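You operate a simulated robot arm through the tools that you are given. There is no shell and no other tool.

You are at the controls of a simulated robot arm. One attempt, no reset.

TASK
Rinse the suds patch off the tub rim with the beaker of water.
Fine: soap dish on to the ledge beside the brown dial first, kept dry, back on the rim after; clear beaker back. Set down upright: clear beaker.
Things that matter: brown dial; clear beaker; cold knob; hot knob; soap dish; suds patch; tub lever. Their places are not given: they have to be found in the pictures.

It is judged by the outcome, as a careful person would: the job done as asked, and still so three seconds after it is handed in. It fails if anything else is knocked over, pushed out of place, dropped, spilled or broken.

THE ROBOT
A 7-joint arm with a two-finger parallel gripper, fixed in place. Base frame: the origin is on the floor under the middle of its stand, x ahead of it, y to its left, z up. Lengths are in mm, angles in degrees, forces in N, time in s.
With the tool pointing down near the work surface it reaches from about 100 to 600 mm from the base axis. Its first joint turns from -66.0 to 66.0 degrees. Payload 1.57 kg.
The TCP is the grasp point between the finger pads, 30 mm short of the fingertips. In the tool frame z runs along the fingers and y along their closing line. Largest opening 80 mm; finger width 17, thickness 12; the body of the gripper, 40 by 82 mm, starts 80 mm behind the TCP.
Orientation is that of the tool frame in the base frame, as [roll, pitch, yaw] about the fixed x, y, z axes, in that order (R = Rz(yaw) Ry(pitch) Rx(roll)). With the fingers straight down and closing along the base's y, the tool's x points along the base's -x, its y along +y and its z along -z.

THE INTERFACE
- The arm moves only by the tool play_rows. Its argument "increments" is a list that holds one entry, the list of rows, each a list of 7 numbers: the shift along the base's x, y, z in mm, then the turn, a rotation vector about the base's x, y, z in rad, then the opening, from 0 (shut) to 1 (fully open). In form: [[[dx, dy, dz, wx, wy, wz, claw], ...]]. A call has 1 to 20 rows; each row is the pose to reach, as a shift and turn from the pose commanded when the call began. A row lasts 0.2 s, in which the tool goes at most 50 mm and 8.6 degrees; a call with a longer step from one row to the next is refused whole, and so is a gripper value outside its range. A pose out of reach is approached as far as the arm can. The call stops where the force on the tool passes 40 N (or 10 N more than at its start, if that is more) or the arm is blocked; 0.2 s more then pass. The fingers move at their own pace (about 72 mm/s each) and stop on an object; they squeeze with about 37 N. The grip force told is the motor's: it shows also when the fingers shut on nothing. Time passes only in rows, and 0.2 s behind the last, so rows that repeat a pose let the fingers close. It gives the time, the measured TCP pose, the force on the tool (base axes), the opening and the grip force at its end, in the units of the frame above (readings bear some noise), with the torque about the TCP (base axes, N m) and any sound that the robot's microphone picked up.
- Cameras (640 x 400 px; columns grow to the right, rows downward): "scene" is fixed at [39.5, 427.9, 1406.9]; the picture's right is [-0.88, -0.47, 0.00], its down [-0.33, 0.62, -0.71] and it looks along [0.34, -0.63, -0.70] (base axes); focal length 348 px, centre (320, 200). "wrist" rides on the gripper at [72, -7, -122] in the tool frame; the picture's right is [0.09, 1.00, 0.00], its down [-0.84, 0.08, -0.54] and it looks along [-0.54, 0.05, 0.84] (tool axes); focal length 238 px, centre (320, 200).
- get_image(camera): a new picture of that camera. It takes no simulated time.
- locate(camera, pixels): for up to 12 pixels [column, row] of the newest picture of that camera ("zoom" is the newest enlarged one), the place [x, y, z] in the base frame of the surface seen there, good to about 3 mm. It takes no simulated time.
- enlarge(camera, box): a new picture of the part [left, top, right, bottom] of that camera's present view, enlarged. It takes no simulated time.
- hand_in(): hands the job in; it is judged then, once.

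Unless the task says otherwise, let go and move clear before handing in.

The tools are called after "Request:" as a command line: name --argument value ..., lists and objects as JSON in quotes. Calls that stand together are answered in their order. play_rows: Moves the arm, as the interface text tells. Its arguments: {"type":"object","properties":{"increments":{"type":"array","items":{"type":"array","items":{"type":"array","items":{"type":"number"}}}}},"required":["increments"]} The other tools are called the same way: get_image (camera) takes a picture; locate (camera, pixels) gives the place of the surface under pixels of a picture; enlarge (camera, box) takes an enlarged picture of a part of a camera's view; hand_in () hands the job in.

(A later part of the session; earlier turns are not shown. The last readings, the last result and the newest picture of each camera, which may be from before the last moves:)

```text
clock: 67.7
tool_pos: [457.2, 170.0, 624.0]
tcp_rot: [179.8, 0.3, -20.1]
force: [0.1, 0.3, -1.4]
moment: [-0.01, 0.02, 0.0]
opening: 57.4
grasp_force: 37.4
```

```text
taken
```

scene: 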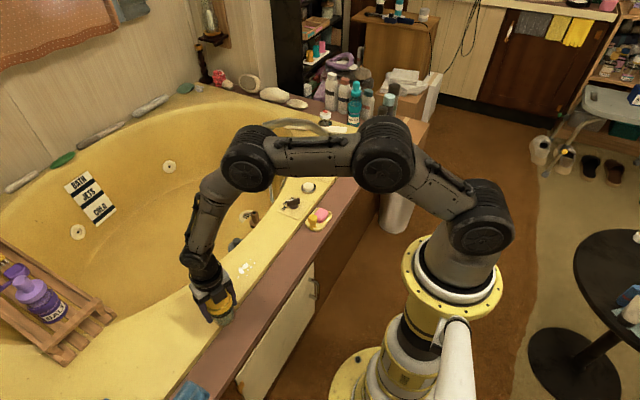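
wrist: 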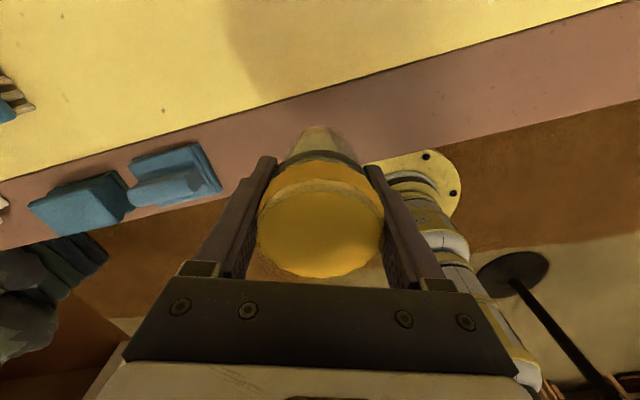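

The beaker is held upright and lifted. I'll carry it smoothly to above the tub-side of the suds at about (587,2).

Request:
play_rows --increments '[[[3, -4, 0, 0, 0, 0, 0.45], [10, -13, 0, 0, 0, 0, 0.45], [22, -28, 0, 0, 0, 0, 0.45], [38, -49, 0, 0, 0, 0, 0.45], [55, -71, 0, 0, 0, 0, 0.45], [72, -93, 0, 0, 0, 0, 0.45], [89, -115, 0, 0, 0, 0, 0.45], [104, -135, 0, 0, 0, 0, 0.45], [117, -151, 0, 0, 0, 0, 0.45], [126, -163, 0, 0, 0, 0, 0.45], [130, -168, 0, 0, 0, 0, 0.45], [130, -168, 0, 0, 0, 0, 0.45]]]'

Request:
get_image --camera "scene"

Request:
enlarge --camera "scene" --box '[190, 200, 310, 300]'

Request:
get_image --camera "wrist"

```text
clock: 70.2
tool_pos: [587.7, 1.1, 623.7]
tcp_rot: [179.8, 0.2, -20.2]
force: [0.3, 0.3, -1.8]
moment: [-0.01, -0.01, 0.01]
opening: 57.0
grasp_force: 36.8
```

```text
taken
```

scene: 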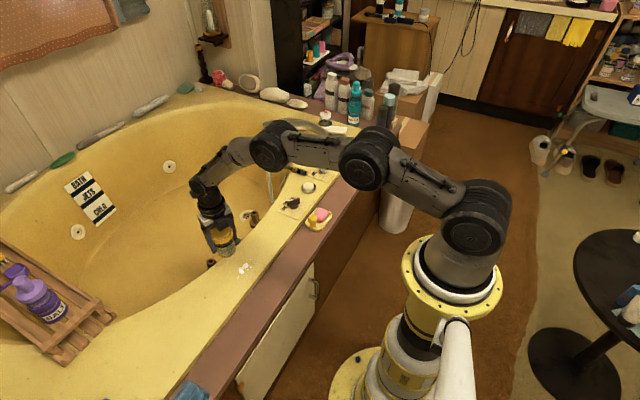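

```text
4.00 times, centred on (250, 250) of scene
```

zoom: 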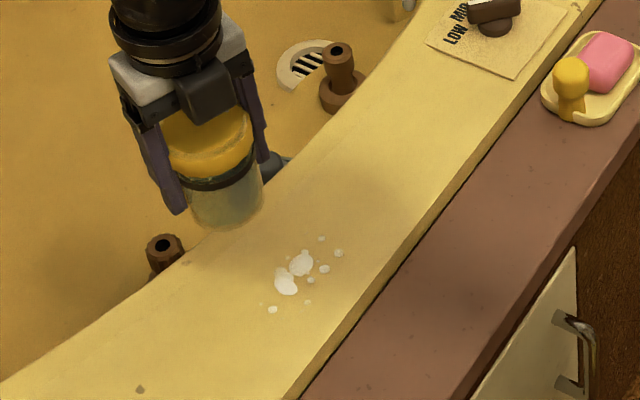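

```text
taken
```

wrist: 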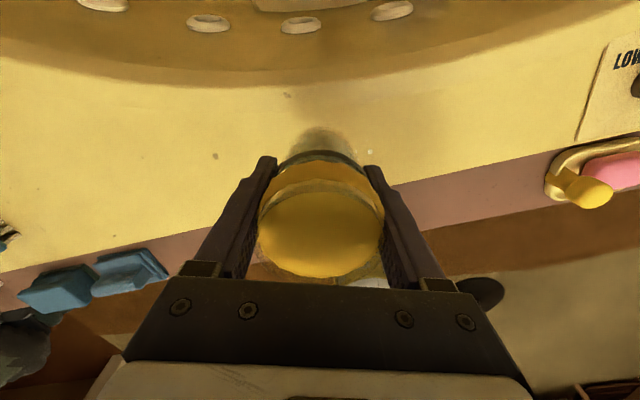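

The beaker hangs over the tub edge and the whole suds patch is visible at zoom (295,270). I'll measure its blobs.

Request:
locate --camera "zoom" --pixels '[[300, 262], [285, 283], [273, 310], [324, 268], [338, 252], [321, 239], [308, 301], [262, 304], [288, 258], [310, 280], [240, 230], [175, 262]]'

```text
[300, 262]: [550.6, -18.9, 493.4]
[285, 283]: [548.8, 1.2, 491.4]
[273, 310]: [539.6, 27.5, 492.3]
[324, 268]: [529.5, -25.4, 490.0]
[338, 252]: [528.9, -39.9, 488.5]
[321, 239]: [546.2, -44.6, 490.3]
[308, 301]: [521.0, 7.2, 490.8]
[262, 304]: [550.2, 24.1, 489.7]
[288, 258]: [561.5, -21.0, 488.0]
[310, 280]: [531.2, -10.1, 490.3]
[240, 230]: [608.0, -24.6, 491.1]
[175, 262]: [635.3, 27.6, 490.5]
```

Suds span x 521–561, y -45…28, centred around (543,-9). I'll lower the upright beaker to z≈572 at (592,-9) so its lip will come over the patch when tilted.

Request:
play_rows --increments '[[[1, -2, -5, 0, 0, 0, 0.45], [2, -5, -15, 0, 0, 0, 0.45], [4, -8, -27, 0, 0, 0, 0.45], [4, -10, -38, 0, 0, 0, 0.45], [4, -10, -47, 0, 0, 0, 0.45], [4, -10, -51, 0, 0, 0, 0.45], [4, -10, -51, 0, 0, 0, 0.45]]]'

Request:
enlarge --camera "scene" --box '[190, 200, 310, 300]'

```text
clock: 71.8
tool_pos: [590.5, -8.4, 571.2]
tcp_rot: [179.9, 0.2, -20.1]
force: [0.0, 0.2, -0.9]
moment: [-0.02, 0.0, -0.01]
opening: 57.1
grasp_force: 37.2
```

```text
4.00 times, centred on (250, 250) of scene
```

zoom: 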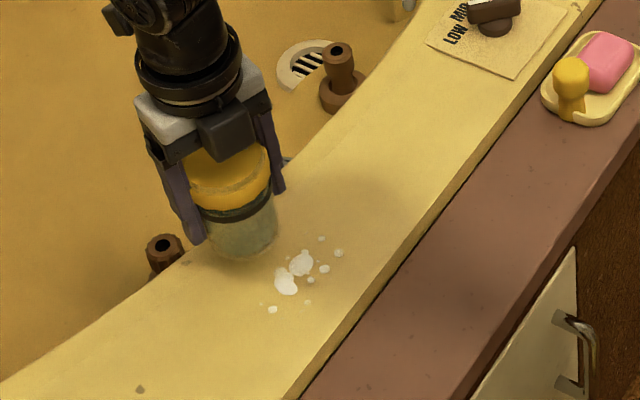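

In position next to the suds. I'll begin tilting inward (top toward the suds), first to about 25°, and check.

Request:
play_rows --increments '[[[0, 0, 0, 0, -0.09, 0, 0.45], [0, 0, 0, 0, -0.18, 0, 0.45], [0, 0, 0, 0, -0.27, 0, 0.45], [0, 0, 0, 0, -0.36, 0, 0.45], [0, 0, 0, 0, -0.44, 0, 0.45], [0, 0, 0, 0, -0.44, 0, 0.45]]]'

Request:
enlarge --camera "scene" --box '[190, 200, 310, 300]'

Request:
get_image --camera "wrist"

```text
clock: 73.2
tool_pos: [590.6, -7.8, 571.6]
tcp_rot: [-171.0, -23.5, -21.9]
force: [0.0, -0.5, -2.1]
moment: [0.02, -0.01, 0.01]
opening: 56.8
grasp_force: 36.8
```

```text
4.00 times, centred on (250, 250) of scene
```

zoom: 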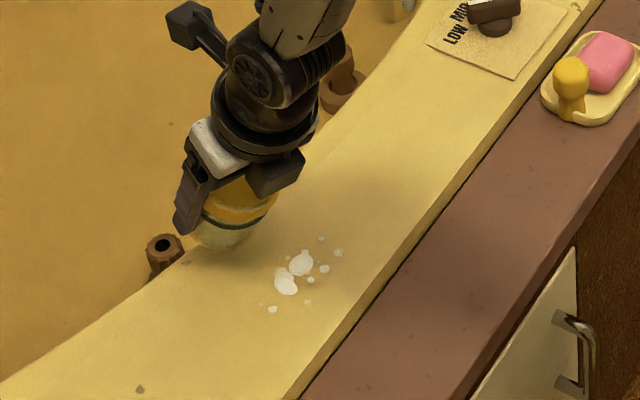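

```text
taken
```

wrist: 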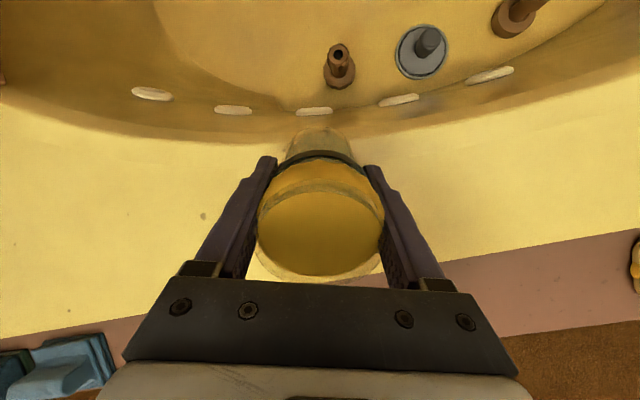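

At 25° nothing is pouring yet and no reach trouble. I'll tilt on to about 45°.

Request:
play_rows --increments '[[[0, 0, 0, 0, -0.08, 0, 0.45], [0, 0, 0, 0, -0.16, 0, 0.45], [0, 0, 0, 0, -0.24, 0, 0.45], [0, 0, 0, 0, -0.32, 0, 0.45], [0, 0, 0, 0, -0.35, 0, 0.45], [0, 0, 0, 0, -0.35, 0, 0.45]]]'

Request:
enlarge --camera "scene" --box '[190, 200, 310, 300]'

Request:
get_image --camera "wrist"

```text
clock: 74.7
tool_pos: [590.9, -7.6, 572.3]
tcp_rot: [-161.1, -41.7, -27.5]
force: [-0.6, -0.1, -1.0]
moment: [0.01, 0.02, -0.02]
opening: 56.9
grasp_force: 37.2
```

```text
4.00 times, centred on (250, 250) of scene
```

zoom: 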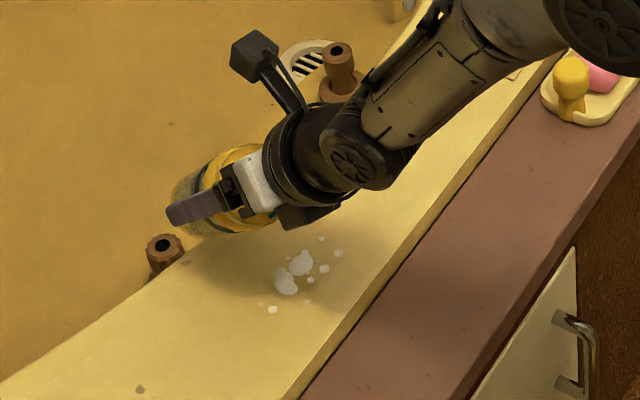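

```text
taken
```

wrist: 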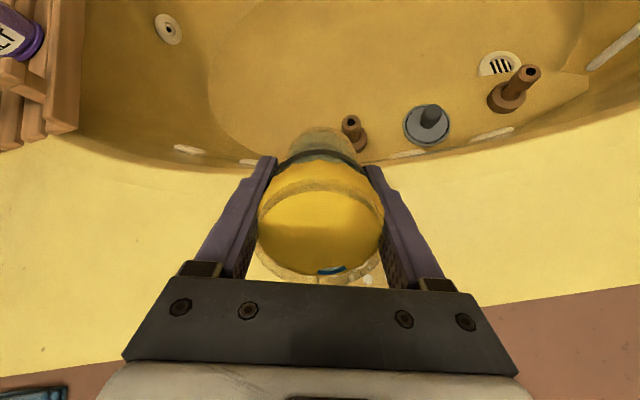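

A small blue streak has appeared at the beaker's lip (330,270) in the wrist view. I'll look at it closely.

Request:
enlarge --camera "wrist" --box '[240, 200, 400, 300]'

Request:
enlarge --camera "scene" --box '[225, 235, 285, 285]'

Request:
locate --camera "wrist" --pixels '[[330, 270], [325, 272], [338, 268], [320, 278], [370, 278]]'

```text
4.00 times, centred on (320, 250) of wrist
```

zoom: 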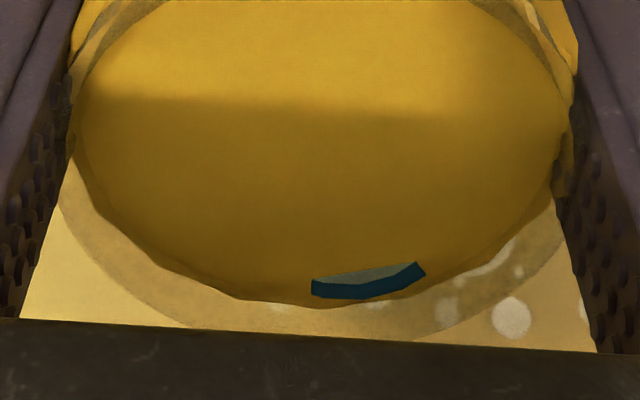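

```text
8.00 times, centred on (255, 260) of scene
```

zoom: 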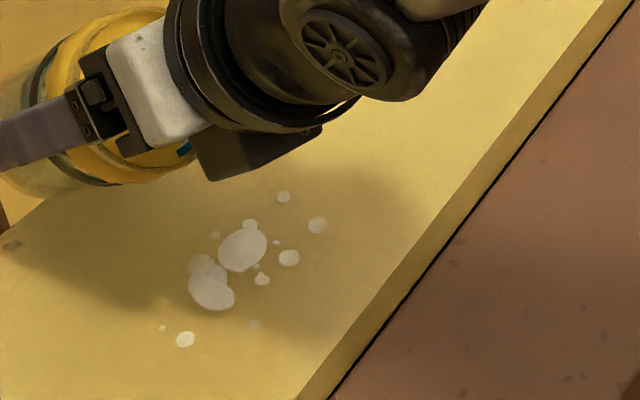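

```text
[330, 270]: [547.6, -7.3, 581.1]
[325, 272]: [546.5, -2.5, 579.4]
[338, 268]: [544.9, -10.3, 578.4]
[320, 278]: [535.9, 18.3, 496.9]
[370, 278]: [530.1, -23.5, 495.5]
```

The blue wedge is the water just reaching the lip at (547,-7,580), directly over the suds. I'll tilt a few more degrees and see where the stream lands.

Request:
play_rows --increments '[[[0, 0, 0, 0, -0.05, 0, 0.45], [0, 0, 0, 0, -0.1, 0, 0.45], [0, 0, 0, 0, -0.1, 0, 0.45]]]'

Request:
enlarge --camera "scene" --box '[215, 225, 285, 285]'

Request:
enlarge --camera "wrist" --box '[240, 200, 400, 300]'

```text
clock: 75.5
tool_pos: [590.8, -9.4, 572.0]
tcp_rot: [-157.4, -46.7, -30.1]
force: [0.6, 0.7, -1.1]
moment: [0.02, 0.02, -0.04]
opening: 56.6
grasp_force: 36.4
```

```text
6.67 times, centred on (250, 255) of scene
```

zoom: 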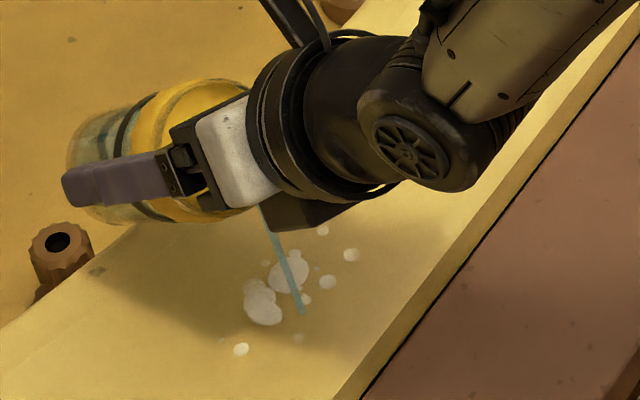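

```text
4.00 times, centred on (320, 250) of wrist
```

zoom: 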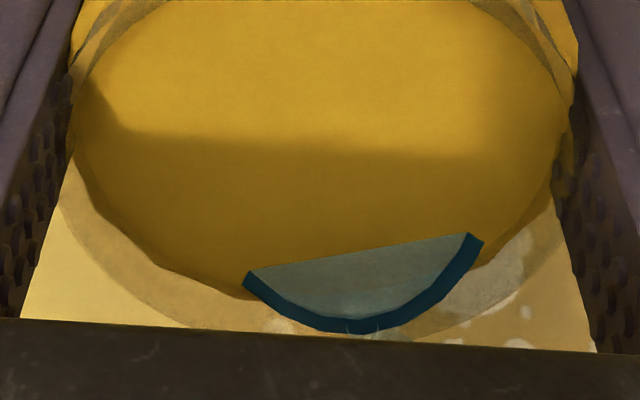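

Water is now pouring in a thin stream landing at zoom (303,312), right in the suds. I'll measure the landing point.

Request:
enlarge --camera "scene" --box '[215, 225, 285, 285]'

Request:
locate --camera "zoom" --pixels '[[304, 316], [290, 275], [262, 300], [240, 350], [351, 255], [330, 282], [300, 340]]'

```text
6.67 times, centred on (250, 255) of scene
```

zoom: 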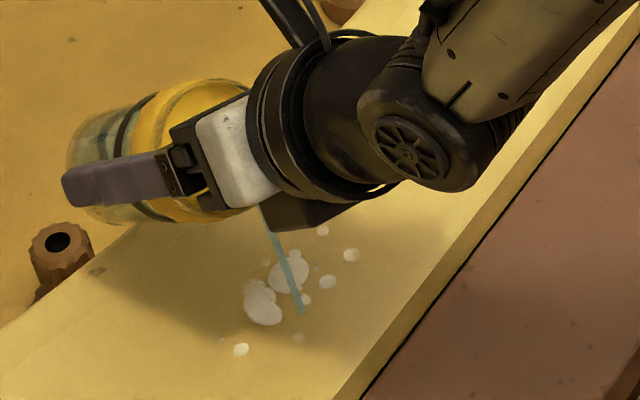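

```text
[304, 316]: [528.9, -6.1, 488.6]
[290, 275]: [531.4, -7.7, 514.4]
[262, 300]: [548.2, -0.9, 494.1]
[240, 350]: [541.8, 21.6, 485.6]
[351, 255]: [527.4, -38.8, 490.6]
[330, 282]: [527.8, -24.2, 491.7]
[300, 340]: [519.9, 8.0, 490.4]
```

The stream lands at (529,-6), a bit toward the near side; I'll shift 13 mm outward and sweep along y while tilting a little further.

Request:
play_rows --increments '[[[6, -4, 0, 0, -0.02, 0, 0.45], [13, -10, 0, 0, -0.04, 0, 0.45], [13, -17, 0, 0, -0.06, 0, 0.45], [13, -22, 0, 0, -0.08, 0, 0.45], [13, -15, 0, 0, -0.1, 0, 0.45], [13, -6, 0, 0, -0.12, 0, 0.45]]]'

Request:
enlarge --camera "scene" --box '[215, 225, 285, 285]'

Request:
locate --camera "zoom" --pixels '[[304, 316], [290, 275]]'

Request:
get_image --camera "wrist"

```text
clock: 76.8
tool_pos: [604.6, -13.8, 572.4]
tcp_rot: [-151.5, -52.4, -34.4]
force: [-0.4, -0.4, -2.3]
moment: [-0.01, -0.01, 0.03]
opening: 56.6
grasp_force: 36.9
```

```text
6.67 times, centred on (250, 255) of scene
```

zoom: 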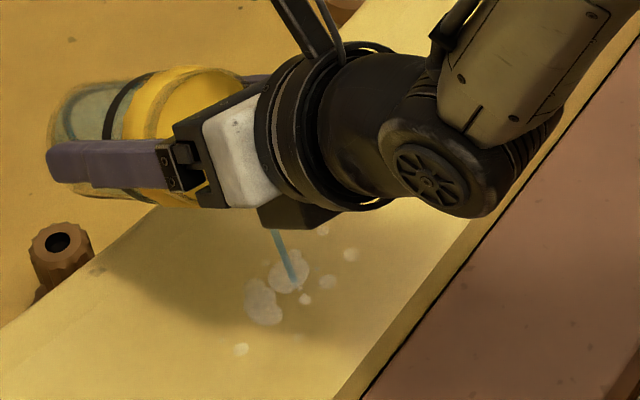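

```text
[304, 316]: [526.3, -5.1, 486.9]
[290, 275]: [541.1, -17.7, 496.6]
```

```text
taken
```

wrist: 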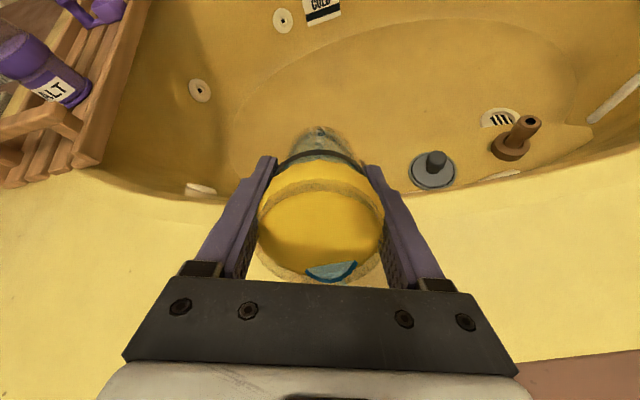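

The suds are visibly fading where the stream lands (zoom 293,288). I'll keep pouring with a gentle sweep and a bit more tilt.

Request:
play_rows --increments '[[[0, 6, 0, 0, -0.02, 0, 0.45], [0, 12, 0, 0, -0.04, 0, 0.45], [0, 18, 0, 0, -0.06, 0, 0.45], [0, 18, 0, 0, -0.08, 0, 0.45], [0, 10, 0, 0, -0.1, 0, 0.45], [0, 2, 0, 0, -0.12, 0, 0.45], [0, -6, 0, 0, -0.14, 0, 0.45], [0, -10, 0, 0, -0.16, 0, 0.45]]]'

Request:
enlarge --camera "scene" --box '[215, 225, 285, 285]'

Request:
get_image --camera "wrist"

```text
clock: 78.7
tool_pos: [605.2, -23.2, 573.0]
tcp_rot: [-141.3, -59.7, -42.9]
force: [-0.4, -0.1, -1.1]
moment: [0.01, 0.01, 0.02]
opening: 56.5
grasp_force: 37.3
```

```text
6.67 times, centred on (250, 255) of scene
```

zoom: 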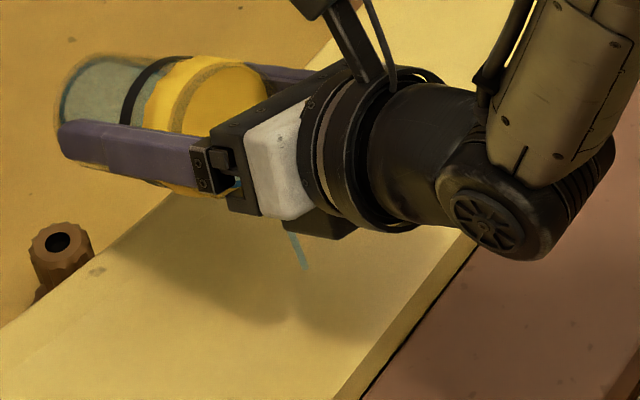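

```text
taken
```

wrist: 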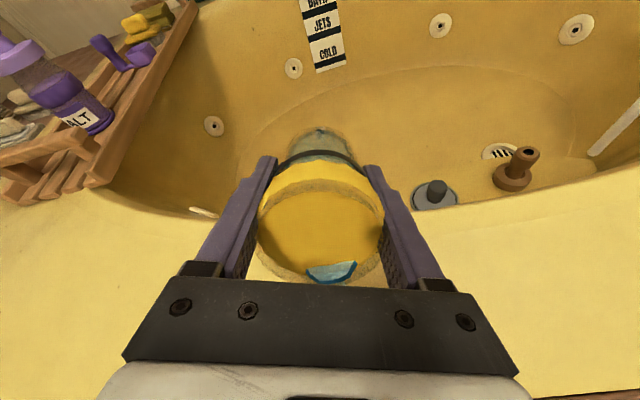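

The suds have vanished from the patch. I'll check closely for leftovers before tilting back.

Request:
enlarge --camera "scene" --box '[240, 250, 275, 280]'

Request:
enlarge --camera "wrist" --box '[240, 200, 400, 300]'

```text
13.33 times, centred on (258, 265) of scene
```

zoom: 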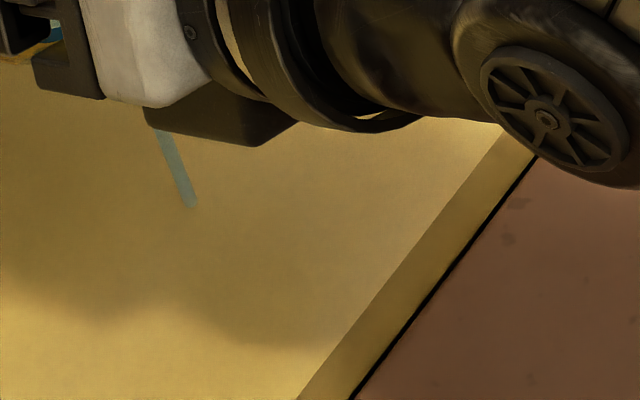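

```text
4.00 times, centred on (320, 250) of wrist
```

zoom: 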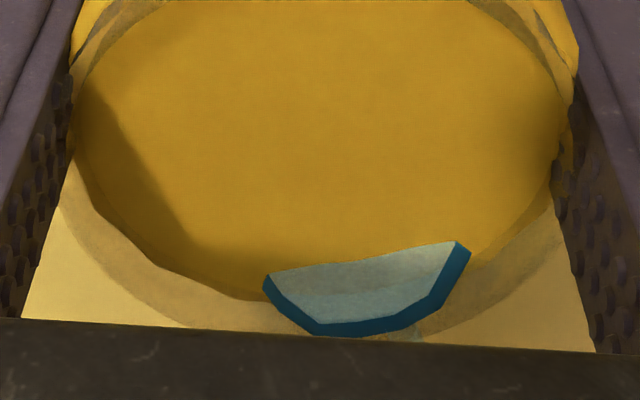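

The rim is clean with no suds left. I'll tilt the beaker back upright over the patch.

Request:
play_rows --increments '[[[0, 0, 0, 0, 0.1, 0, 0.45], [0, 0, 0, 0, 0.22, 0, 0.45], [0, 0, 0, 0, 0.34, 0, 0.45], [0, 0, 0, 0, 0.46, 0, 0.45], [0, 0, 0, 0, 0.58, 0, 0.45], [0, 0, 0, 0, 0.7, 0, 0.45], [0, 0, 0, 0, 0.82, 0, 0.45], [-4, 0, 0, 0, 0.94, 0, 0.45], [-9, 0, 2, 0, 1.06, 0, 0.45], [-13, 0, 5, 0, 1.14, 0, 0.45], [-15, 0, 8, 0, 1.17, 0, 0.45], [-15, 0, 8, 0, 1.17, 0, 0.45]]]'

Request:
get_image --camera "scene"

Request:
enlarge --camera "scene" --box '[190, 200, 310, 300]'

Request:
get_image --camera "wrist"

```text
clock: 81.2
tool_pos: [559.1, -15.1, 572.5]
tcp_rot: [-173.4, -11.1, -20.2]
force: [-0.4, 0.1, -1.4]
moment: [0.01, 0.02, 0.03]
opening: 55.1
grasp_force: 37.2
out of reach, approached as far as the arm can: row 7, 8, 9, 10, 11, 12
```

```text
taken
```

scene: 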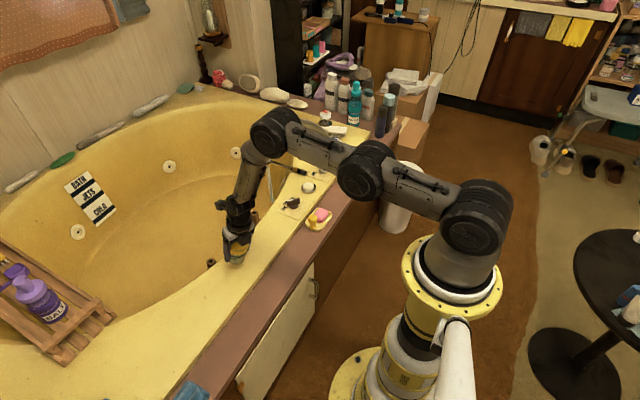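

```text
4.00 times, centred on (250, 250) of scene
```

zoom: 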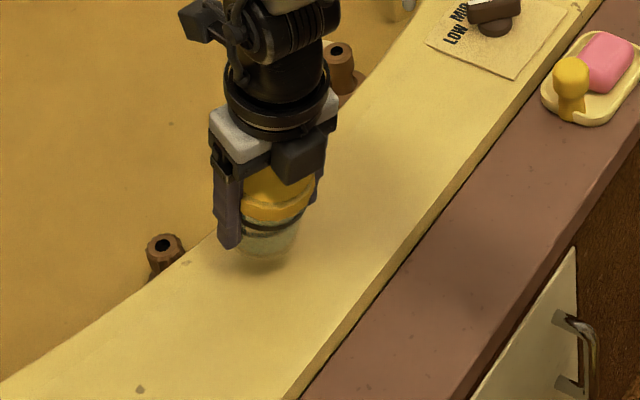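

```text
taken
```

wrist: 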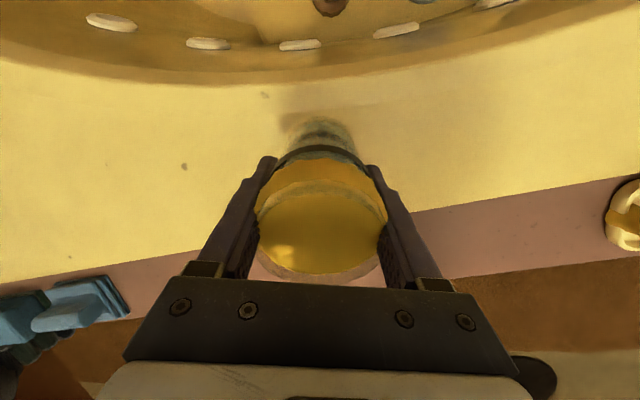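

The beaker is back near upright (about 13° residual tilt) and the suds are gone from the rim. I'll straighten it fully while rising slightly and moving inward.

Request:
play_rows --increments '[[[-4, 2, 10, -0.014, 0.07, 0, 0.45], [-10, 5, 20, -0.028, 0.14, 0, 0.45], [-18, 8, 32, -0.042, 0.221, 0, 0.45], [-26, 12, 42, -0.042, 0.221, 0, 0.45], [-29, 15, 48, -0.042, 0.221, 0, 0.45], [-29, 15, 48, -0.042, 0.221, 0, 0.45]]]'

Request:
get_image --camera "wrist"

Request:
enlarge --camera "scene" --box '[190, 200, 310, 300]'

```text
clock: 82.7
tool_pos: [468.2, -12.5, 592.9]
tcp_rot: [-176.8, -4.8, -19.9]
force: [0.4, 0.7, -1.2]
moment: [0.01, 0.05, -0.01]
opening: 55.3
grasp_force: 36.7
out of reach, approached as far as the arm can: row 1, 2, 3, 4, 5, 6
```

```text
taken
```

wrist: 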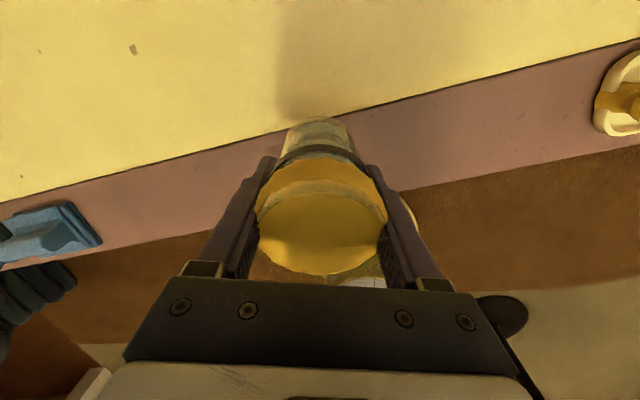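

```text
4.00 times, centred on (250, 250) of scene
```

zoom: 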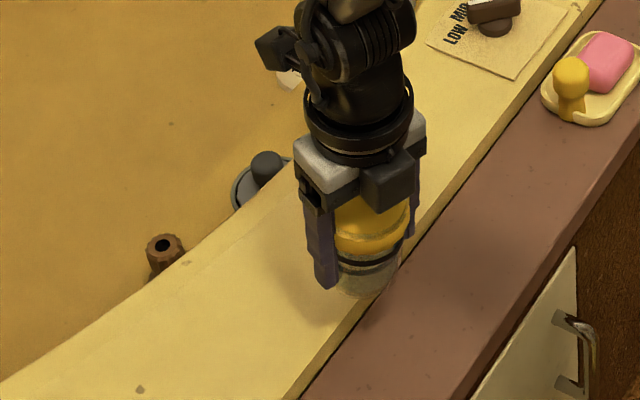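

Still about 5° off upright with the arm near a joint limit; I'll climb straight up slowly while straightening, as that freed it before.

Request:
play_rows --increments '[[[-2, 1, 8, -0.008, 0.03, 0, 0.45], [-5, 2, 20, -0.016, 0.06, 0, 0.45], [-8, 4, 36, -0.024, 0.0975, 0, 0.45], [-12, 6, 54, -0.024, 0.0975, 0, 0.45], [-16, 8, 74, -0.024, 0.0975, 0, 0.45], [-20, 10, 94, -0.024, 0.0975, 0, 0.45], [-24, 12, 114, -0.024, 0.0975, 0, 0.45], [-28, 14, 130, -0.024, 0.0975, 0, 0.45], [-30, 15, 140, -0.024, 0.0975, 0, 0.45], [-30, 15, 140, -0.024, 0.0975, 0, 0.45]]]'

Request:
get_image --camera "scene"

Request:
get_image --camera "wrist"

```text
clock: 84.8
tool_pos: [360.0, 4.0, 681.2]
tcp_rot: [-179.9, 0.1, -19.6]
force: [0.3, -0.1, -0.9]
moment: [0.0, -0.01, 0.0]
opening: 55.2
grasp_force: 37.0
out of reach, approached as far as the arm can: row 1, 2, 3, 4, 5, 6, 7, 8, 9, 10
```

```text
taken
```

scene: 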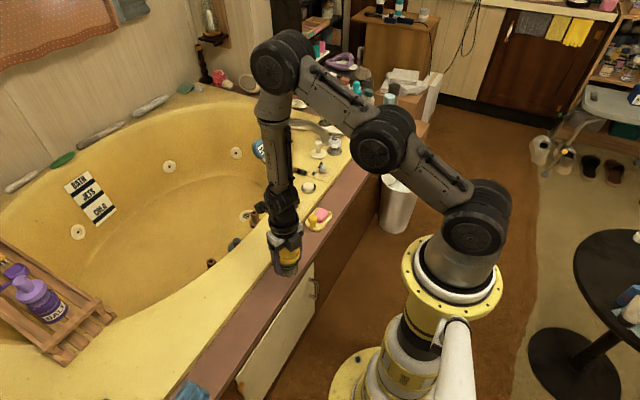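

```text
taken
```

wrist: 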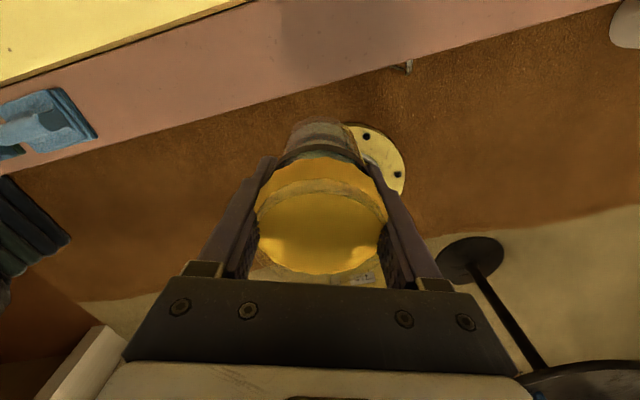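

The beaker is exactly upright now at (360,4,681). I'll climb higher, which earlier restored the arm's better shape, before heading to the beaker's place.

Request:
play_rows --increments '[[[0, 0, 8, 0, 0, 0, 0.45], [2, 0, 22, 0, 0, 0, 0.45], [6, 0, 40, 0, 0, 0, 0.45], [12, 0, 60, 0, 0, 0, 0.45], [18, 0, 80, 0, 0, 0, 0.45], [25, 0, 100, 0, 0, 0, 0.45], [32, 0, 120, 0, 0, 0, 0.45], [38, 0, 140, 0, 0, 0, 0.45], [44, 0, 155, 0, 0, 0, 0.45], [48, 0, 163, 0, 0, 0, 0.45], [50, 0, 165, 0, 0, 0, 0.45], [50, 0, 165, 0, 0, 0, 0.45]]]'

Request:
get_image --camera "scene"

```text
clock: 87.5
tool_pos: [310.8, 1.7, 752.1]
tcp_rot: [-179.9, 0.0, -19.7]
force: [0.2, -0.6, -2.1]
moment: [-0.01, 0.02, 0.02]
opening: 55.2
grasp_force: 37.1
out of reach, approached as far as the arm can: row 1, 2, 3, 4, 5, 6, 7, 8, 9, 10, 11, 12
```

```text
taken
```

scene: 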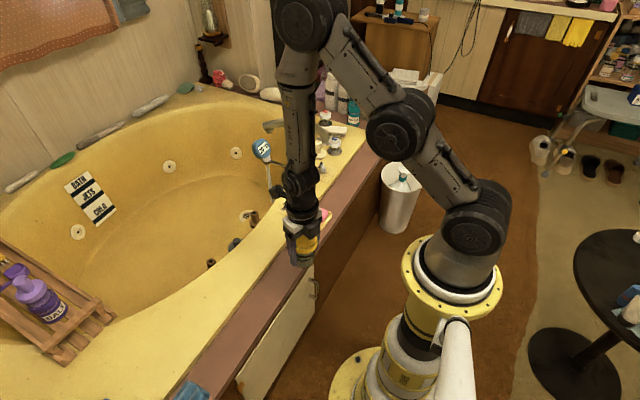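

The wrist is stuck in a straight-line (singular) shape, so the arm can't extend with the tool vertical. I'll lean the tool sideways by about 11° (safe for the water) to let the wrist swing around that, then extend.

Request:
play_rows --increments '[[[0, 0, 0, 0.05, 0, 0, 0.45], [0, 0, 0, 0.1, 0, 0, 0.45], [0, 0, 0, 0.15, 0, 0, 0.45], [0, 0, 0, 0.2, 0, 0, 0.45], [0, 0, 0, 0.2, 0, 0, 0.45]]]'

Request:
get_image --camera "scene"

```text
clock: 88.7
tool_pos: [311.5, 1.1, 750.2]
tcp_rot: [-169.1, 3.8, -19.4]
force: [0.2, 0.2, -0.4]
moment: [0.01, 0.0, -0.01]
opening: 54.9
grasp_force: 36.5
out of reach, approached as far as the arm can: row 2, 3
```

```text
taken
```

scene: 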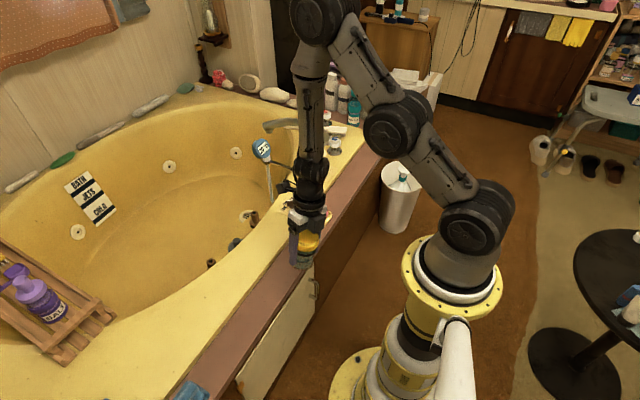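

The sideways lean was reached. Now I'll extend outward a little at this lean and see whether the wrist follows.

Request:
play_rows --increments '[[[5, 0, 2, 0, 0, 0, 0.45], [15, 0, 5, 0, 0, 0, 0.45], [27, 0, 10, 0, 0, 0, 0.45], [40, 0, 15, 0, 0, 0, 0.45], [50, 0, 20, 0, 0, 0, 0.45], [50, 0, 20, 0, 0, 0, 0.45], [50, 0, 20, 0, 0, 0, 0.45]]]'

Request:
get_image --camera "scene"

```text
clock: 90.2
tool_pos: [361.6, 0.4, 767.9]
tcp_rot: [-169.3, 3.9, -19.4]
force: [0.1, -0.4, -0.8]
moment: [0.0, 0.02, 0.03]
opening: 55.1
grasp_force: 36.7
```

```text
taken
```

scene: 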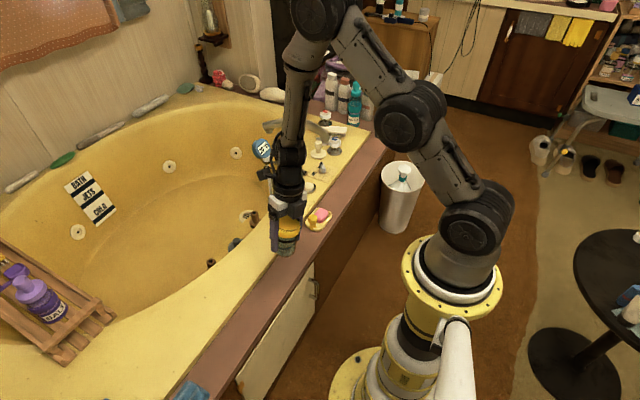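

It extended without trouble, so the wrist got past the singular shape. I'll extend further and then remove the lean.

Request:
play_rows --increments '[[[10, 0, 0, 0, 0, 0, 0.45], [25, 0, 0, 0, 0, 0, 0.45], [42, 0, 0, 0, 0, 0, 0.45], [58, 0, 0, 0, 0, 0, 0.45], [70, 0, 0, -0.05, 0, 0, 0.45], [75, 0, 0, -0.1, 0, 0, 0.45], [75, 0, 0, -0.15, 0, 0, 0.45], [75, 0, 0, -0.2, 0, 0, 0.45], [75, 0, 0, -0.2, 0, 0, 0.45]]]'

Request:
get_image --camera "scene"

Request:
get_image --camera "wrist"

```text
clock: 92.2
tool_pos: [424.0, 2.2, 760.5]
tcp_rot: [-174.5, 1.9, -19.7]
force: [-0.2, -0.1, -0.9]
moment: [0.02, 0.02, 0.02]
opening: 55.2
grasp_force: 37.7
out of reach, approached as far as the arm can: row 6, 7, 8, 9
```

```text
taken
```

scene: 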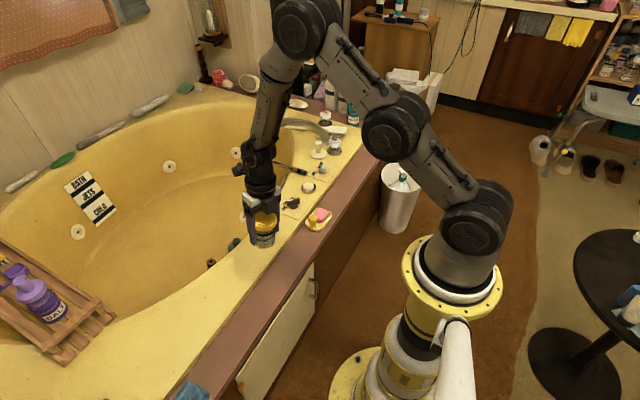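

```text
taken
```

wrist: 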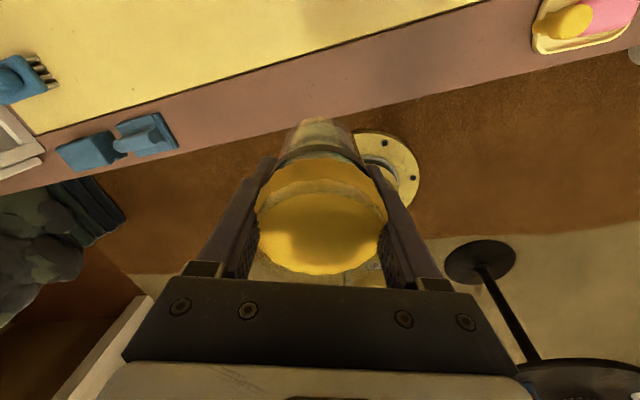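

The lean only came halfway out: the wrist's last joint is near its limit. I'll spin the tool about its own axis by about +46° (beaker stays as it is) to give that joint room.

Request:
play_rows --increments '[[[0, 0, 0, 0, -0.01, 0.1, 0.45], [0, 0, 0, 0, -0.02, 0.2, 0.45], [0, 0, 0, 0, -0.03, 0.3, 0.45], [0, 0, 0, 0, -0.04, 0.4, 0.45], [0, 0, 0, 0, -0.05, 0.5, 0.45], [0, 0, 0, 0, -0.06, 0.6, 0.45], [0, 0, 0, 0, -0.07, 0.7, 0.45], [0, 0, 0, 0, -0.08, 0.8, 0.45], [0, 0, 0, 0, -0.08, 0.8, 0.45]]]'

```text
clock: 94.2
tool_pos: [424.0, 1.7, 759.8]
tcp_rot: [-174.8, -2.6, 26.3]
force: [-0.1, -0.3, -1.2]
moment: [0.03, 0.0, 0.0]
opening: 55.5
grasp_force: 37.1
```

The spin went through cleanly. Now I'll remove the remaining 6° lean.

Request:
play_rows --increments '[[[0, 0, 0, -0.03, 0, 0, 0.45], [0, 0, 0, -0.06, 0, 0, 0.45], [0, 0, 0, -0.085, 0, 0, 0.45], [0, 0, 0, -0.101, 0, 0, 0.45], [0, 0, 0, -0.101, 0, 0, 0.45]]]'

Request:
get_image --camera "scene"

Request:
get_image --camera "wrist"

```text
clock: 95.5
tool_pos: [424.7, 1.5, 759.8]
tcp_rot: [-174.9, -2.6, 26.2]
force: [-0.1, 0.2, -0.8]
moment: [0.0, -0.04, 0.03]
opening: 55.3
grasp_force: 37.1
out of reach, approached as far as the arm can: row 2, 3, 4, 5
```

```text
taken
```

scene: 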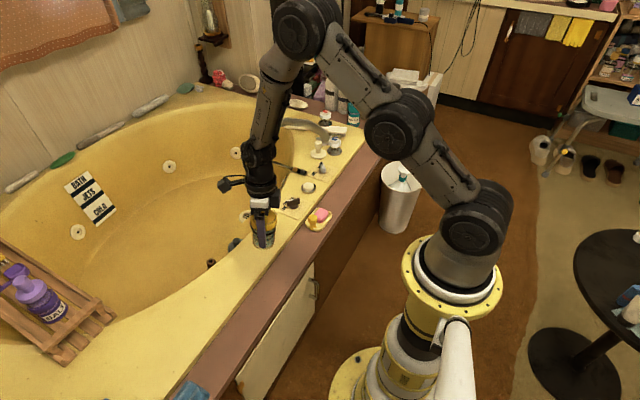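

```text
taken
```

wrist: 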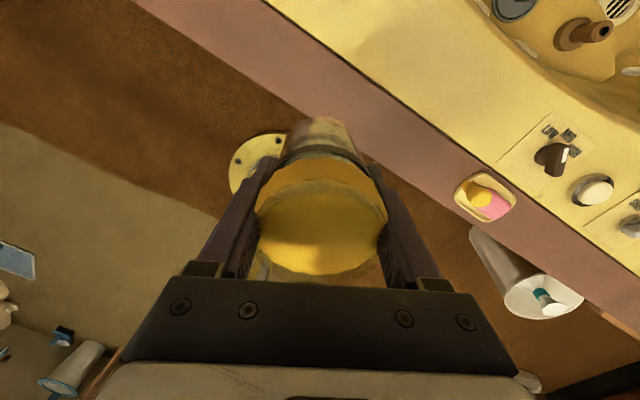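

Un-leaning is still blocked, so another joint is limiting. I'll measure the arm's joint positions to work out which.

Request:
locate --camera "scene" --pixels '[[478, 218], [396, 125], [300, 28], [262, 158], [262, 205], [264, 235], [320, 70], [275, 90]]'

Request:
enlarge --camera "scene" --box '[200, 0, 360, 260]'

```text
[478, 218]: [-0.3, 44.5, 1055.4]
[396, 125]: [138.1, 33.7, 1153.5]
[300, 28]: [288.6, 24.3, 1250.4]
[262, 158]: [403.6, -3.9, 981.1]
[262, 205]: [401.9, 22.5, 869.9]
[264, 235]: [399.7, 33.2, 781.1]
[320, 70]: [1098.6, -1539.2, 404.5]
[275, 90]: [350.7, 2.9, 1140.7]
```

```text
1.54 times, centred on (280, 130) of scene
```

zoom: 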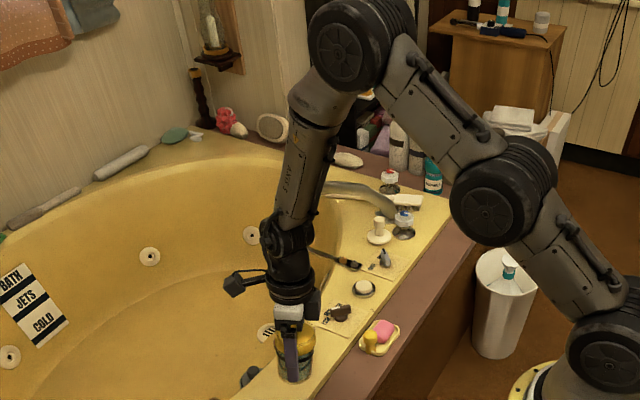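

The upper arm is straight and the wrist turn is wound the wrong way by one circle; leaning the other way should unwind it. First I'll turn the tool about its own axis to yaw ≈ -45° for margin.

Request:
play_rows --increments '[[[0, 0, 0, 0, 0.0125, -0.1234, 0.45], [0, 0, 0, 0, 0.025, -0.2468, 0.45], [0, 0, 0, 0, 0.0375, -0.37, 0.45], [0, 0, 0, 0, 0.05, -0.4936, 0.45], [0, 0, 0, 0, 0.0625, -0.617, 0.45], [0, 0, 0, 0, 0.075, -0.74, 0.45], [0, 0, 0, 0, 0.0875, -0.864, 0.45], [0, 0, 0, 0, 0.1, -0.987, 0.45], [0, 0, 0, 0, 0.1125, -1.11, 0.45], [0, 0, 0, 0, 0.125, -1.234, 0.45], [0, 0, 0, 0, 0.125, -1.234, 0.45]]]'

```text
clock: 97.8
tool_pos: [425.4, 1.6, 759.4]
tcp_rot: [-175.8, 4.0, -44.7]
force: [-0.9, -0.2, -1.9]
moment: [-0.01, 0.01, 0.01]
opening: 55.1
grasp_force: 37.0
```

Good. Now I'll increase the lean slightly and retract the way I came.

Request:
play_rows --increments '[[[-5, 0, 0, 0.04, 0, 0, 0.45], [-18, 0, 0, 0.08, 0, 0, 0.45], [-34, 0, -2, 0.1, 0, 0, 0.45], [-52, 0, -4, 0.1, 0, 0, 0.45], [-70, 0, -6, 0.1, 0, 0, 0.45], [-88, 0, -8, 0.1, 0, 0, 0.45], [-104, 0, -9, 0.1, 0, 0, 0.45], [-112, 0, -10, 0.1, 0, 0, 0.45], [-112, 0, -10, 0.1, 0, 0, 0.45]]]'

```text
clock: 99.8
tool_pos: [312.2, -0.9, 750.8]
tcp_rot: [-171.6, 8.1, -44.1]
force: [-0.5, 0.6, -1.0]
moment: [-0.01, -0.01, -0.02]
opening: 55.2
grasp_force: 36.7
```

Retracted cleanly. Now I'll swing the lean from +y round through outward toward -y, in small steps.

Request:
play_rows --increments '[[[0, 0, 0, 0, -0.05, 0, 0.45], [0, 0, 0, -0.04, -0.1, 0, 0.45], [0, 0, 0, -0.08, -0.15, 0, 0.45], [0, 0, 0, -0.12, -0.2, 0, 0.45], [0, 0, 0, -0.16, -0.2, 0, 0.45], [0, 0, 0, -0.2, -0.2, 0, 0.45], [0, 0, 0, -0.2, -0.2, 0, 0.45]]]'

Request:
get_image --camera "scene"

```text
clock: 101.5
tool_pos: [313.5, 0.7, 749.8]
tcp_rot: [-172.0, -8.2, -44.2]
force: [0.0, 0.2, -0.6]
moment: [-0.04, -0.01, 0.02]
opening: 55.2
grasp_force: 37.0
```

```text
taken
```

scene: 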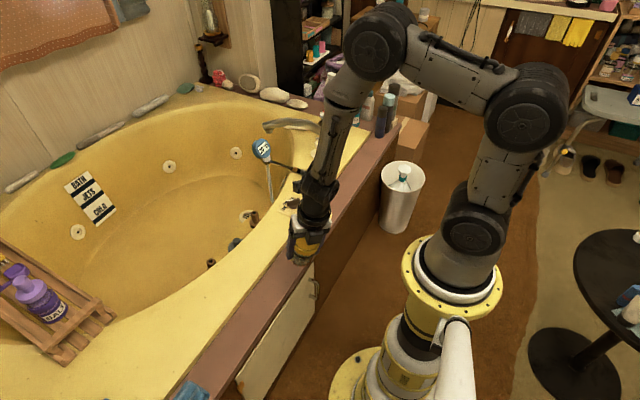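

The arm swung back into its good elbow-up shape, no reach warnings. I'll continue the swing toward -y and back to no outward tilt.

Request:
play_rows --increments '[[[0, 0, 0, -0.05, 0, 0, 0.45], [0, 0, 0, -0.1, 0, 0, 0.45], [0, 0, 0, -0.15, 0.03, 0, 0.45], [0, 0, 0, -0.18, 0.08, 0, 0.45], [0, 0, 0, -0.18, 0.14, 0, 0.45], [0, 0, 0, -0.18, 0.2, 0, 0.45], [0, 0, 0, -0.18, 0.2, 0, 0.45]]]'

Request:
get_image --camera "scene"

```text
clock: 103.0
tool_pos: [313.0, 0.1, 749.8]
tcp_rot: [172.5, -6.8, -42.2]
force: [0.1, 0.1, -1.5]
moment: [-0.01, 0.0, 0.0]
opening: 55.1
grasp_force: 36.7
```

```text
taken
```

scene: 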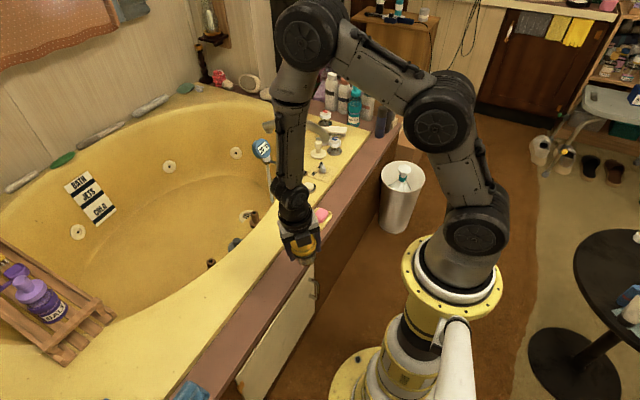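

All good so far, with the elbow up. I'll extend outward at this lean, then remove the lean.

Request:
play_rows --increments '[[[8, 0, 0, 0, 0, 0, 0.45], [22, 0, 0, 0, 0, 0, 0.45], [40, 0, 0, 0, 0, 0, 0.45], [58, 0, 0, 0, 0, 0, 0.45], [76, 0, 0, 0, 0, 0, 0.45], [92, 0, 0, 0, 0, 0, 0.45], [102, 0, 0, 0, 0, 0, 0.45], [107, 0, 0, 0, 0, 0, 0.45], [107, 0, 0, 0, 0, 0, 0.45]]]'

```text
clock: 105.0
tool_pos: [419.7, 0.4, 750.1]
tcp_rot: [172.5, -6.8, -42.1]
force: [0.3, 0.4, -1.6]
moment: [-0.02, -0.03, 0.02]
opening: 55.1
grasp_force: 36.8
```

Extended without trouble. Now I'll remove the 10° lean.

Request:
play_rows --increments '[[[0, 0, 0, 0.04, 0, 0, 0.45], [0, 0, 0, 0.08, 0, 0, 0.45], [0, 0, 0, 0.12, 0, 0, 0.45], [0, 0, 0, 0.15, 0, 0, 0.45], [0, 0, 0, 0.1765, 0, 0, 0.45], [0, 0, 0, 0.1765, 0, 0, 0.45]]]'

Request:
get_image --camera "scene"

Request:
get_image --camera "wrist"

```text
clock: 106.5
tool_pos: [419.2, 0.1, 750.6]
tcp_rot: [-180.0, 0.1, -42.5]
force: [0.0, 0.5, -1.1]
moment: [-0.02, -0.01, 0.05]
opening: 55.4
grasp_force: 37.2
```

```text
taken
```

scene: 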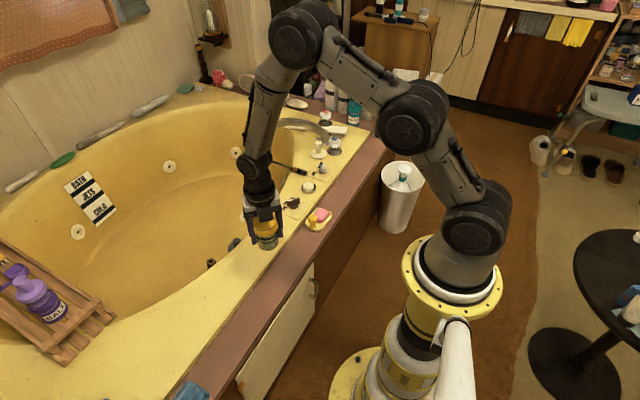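

```text
taken
```

wrist: 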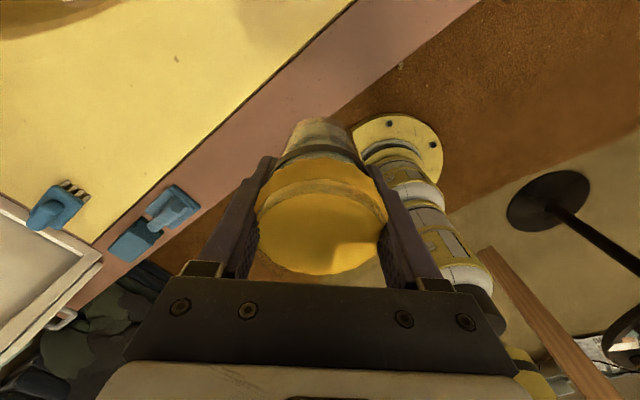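

The arm is fully recovered with the beaker upright at (419,0,751). I'll check how the beaker sits in the grip (height and tilt) before placing it.

Request:
locate --camera "wrist" --pixels '[[320, 225], [275, 225], [370, 225], [320, 200], [320, 255], [320, 265], [320, 150], [320, 135], [315, 122]]'

Request:
enlarge --camera "scene" --box '[230, 170, 310, 260]'

Request:
locate --camera "zoom" --pixels '[[305, 265], [290, 330], [270, 340], [320, 335], [300, 352], [300, 300]]'

```text
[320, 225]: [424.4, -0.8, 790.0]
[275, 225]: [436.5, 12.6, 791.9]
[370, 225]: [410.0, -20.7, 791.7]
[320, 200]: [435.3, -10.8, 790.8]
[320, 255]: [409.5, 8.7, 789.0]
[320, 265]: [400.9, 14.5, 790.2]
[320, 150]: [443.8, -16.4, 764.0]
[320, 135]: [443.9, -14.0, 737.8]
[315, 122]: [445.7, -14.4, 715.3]
```

```text
4.44 times, centred on (270, 215) of scene
```

zoom: 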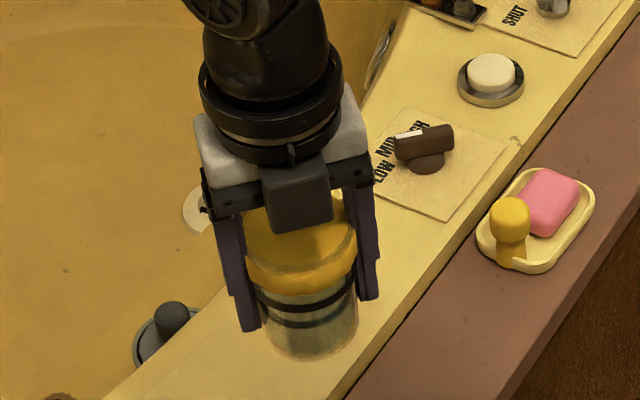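

```text
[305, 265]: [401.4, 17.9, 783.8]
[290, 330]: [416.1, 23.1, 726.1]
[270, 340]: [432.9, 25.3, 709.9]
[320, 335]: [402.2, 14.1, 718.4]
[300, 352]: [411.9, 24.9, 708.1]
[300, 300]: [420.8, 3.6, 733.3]
```

The beaker is level in the grip, its top 40 mm above the TCP. I'll carry it to above its original spot (440.5,162).

Request:
play_rows --increments '[[[1, 6, -4, 0, 0, 0, 0.45], [3, 20, -14, 0, 0, 0, 0.45], [6, 42, -28, 0, 0, 0, 0.45], [9, 66, -44, 0, 0, 0, 0.45], [12, 90, -60, 0, 0, 0, 0.45], [15, 114, -78, 0, 0, 0, 0.45], [18, 136, -94, 0, 0, 0, 0.45], [20, 152, -106, 0, 0, 0, 0.45], [21, 161, -111, 0, 0, 0, 0.45], [21, 161, -111, 0, 0, 0, 0.45]]]'

Request:
get_image --camera "scene"

Request:
get_image --camera "wrist"

```text
clock: 108.7
tool_pos: [440.4, 162.5, 639.0]
tcp_rot: [-179.9, 0.0, -42.5]
force: [0.8, -1.0, -1.6]
moment: [0.0, -0.02, 0.02]
opening: 55.2
grasp_force: 37.1
```

```text
taken
```

scene: 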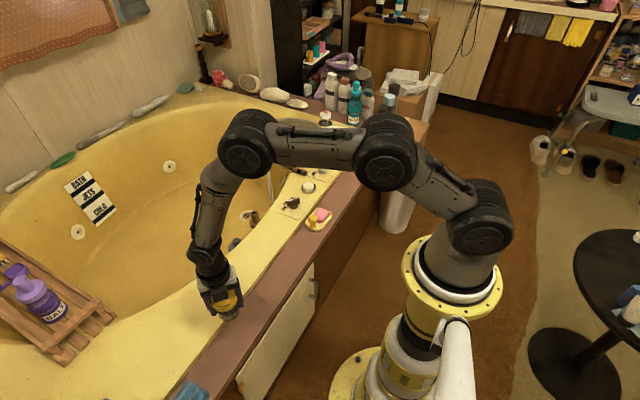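

```text
taken
```

wrist: 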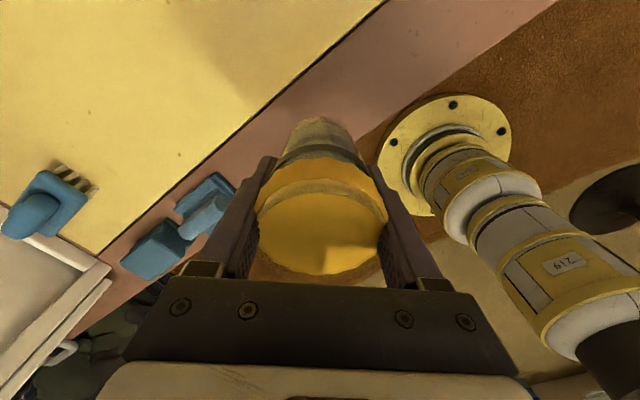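

Above the original spot. I'll check the blue sponge's nearest edge for finger clearance, then lower.

Request:
locate --camera "wrist" --pixels '[[233, 185], [210, 178], [225, 205]]'

Request:
play_rows --increments '[[[0, 0, -8, 0, 0, 0, 0.45], [0, 0, -22, 0, 0, 0, 0.45], [0, 0, -40, 0, 0, 0, 0.45], [0, 0, -60, 0, 0, 0, 0.45], [0, 0, -78, 0, 0, 0, 0.45], [0, 0, -92, 0, 0, 0, 0.45], [0, 0, -102, 0, 0, 0, 0.45], [0, 0, -108, 0, 0, 0, 0.45], [0, 0, -111, 0, 0, 0, 0.45], [0, 0, -111, 0, 0, 0, 0.45]]]'

```text
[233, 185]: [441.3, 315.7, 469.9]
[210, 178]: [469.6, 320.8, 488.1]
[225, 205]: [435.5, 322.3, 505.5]
```

```text
clock: 110.8
tool_pos: [442.1, 162.0, 529.3]
tcp_rot: [-180.0, 0.0, -42.6]
force: [0.0, -0.9, -0.9]
moment: [0.04, 0.02, -0.03]
opening: 55.1
grasp_force: 37.5
```

The sponge is far (y≈316). At z 529 there's no contact yet; I'll lower the last ~8 mm in small steps.

Request:
play_rows --increments '[[[0, 0, -2, 0, 0, 0, 0.45], [0, 0, -4, 0, 0, 0, 0.45], [0, 0, -5, 0, 0, 0, 0.45], [0, 0, -6, 0, 0, 0, 0.45], [0, 0, -6, 0, 0, 0, 0.45]]]'

```text
clock: 112.0
tool_pos: [440.7, 162.1, 521.8]
tcp_rot: [180.0, 0.0, -42.6]
force: [0.4, 0.4, -1.5]
moment: [-0.02, -0.02, 0.01]
opening: 55.5
grasp_force: 36.9
```

Request:
play_rows --increments '[[[0, 0, -0.5, 0, 0, 0, 0.45], [0, 0, -1, 0, 0, 0, 0.45], [0, 0, -1, 0, 0, 0, 0.45]]]'

```text
clock: 112.8
tool_pos: [440.7, 161.8, 521.3]
tcp_rot: [-180.0, 0.0, -42.6]
force: [-0.5, -0.7, 1.9]
moment: [0.01, 0.06, 0.0]
opening: 55.2
grasp_force: 37.3
```

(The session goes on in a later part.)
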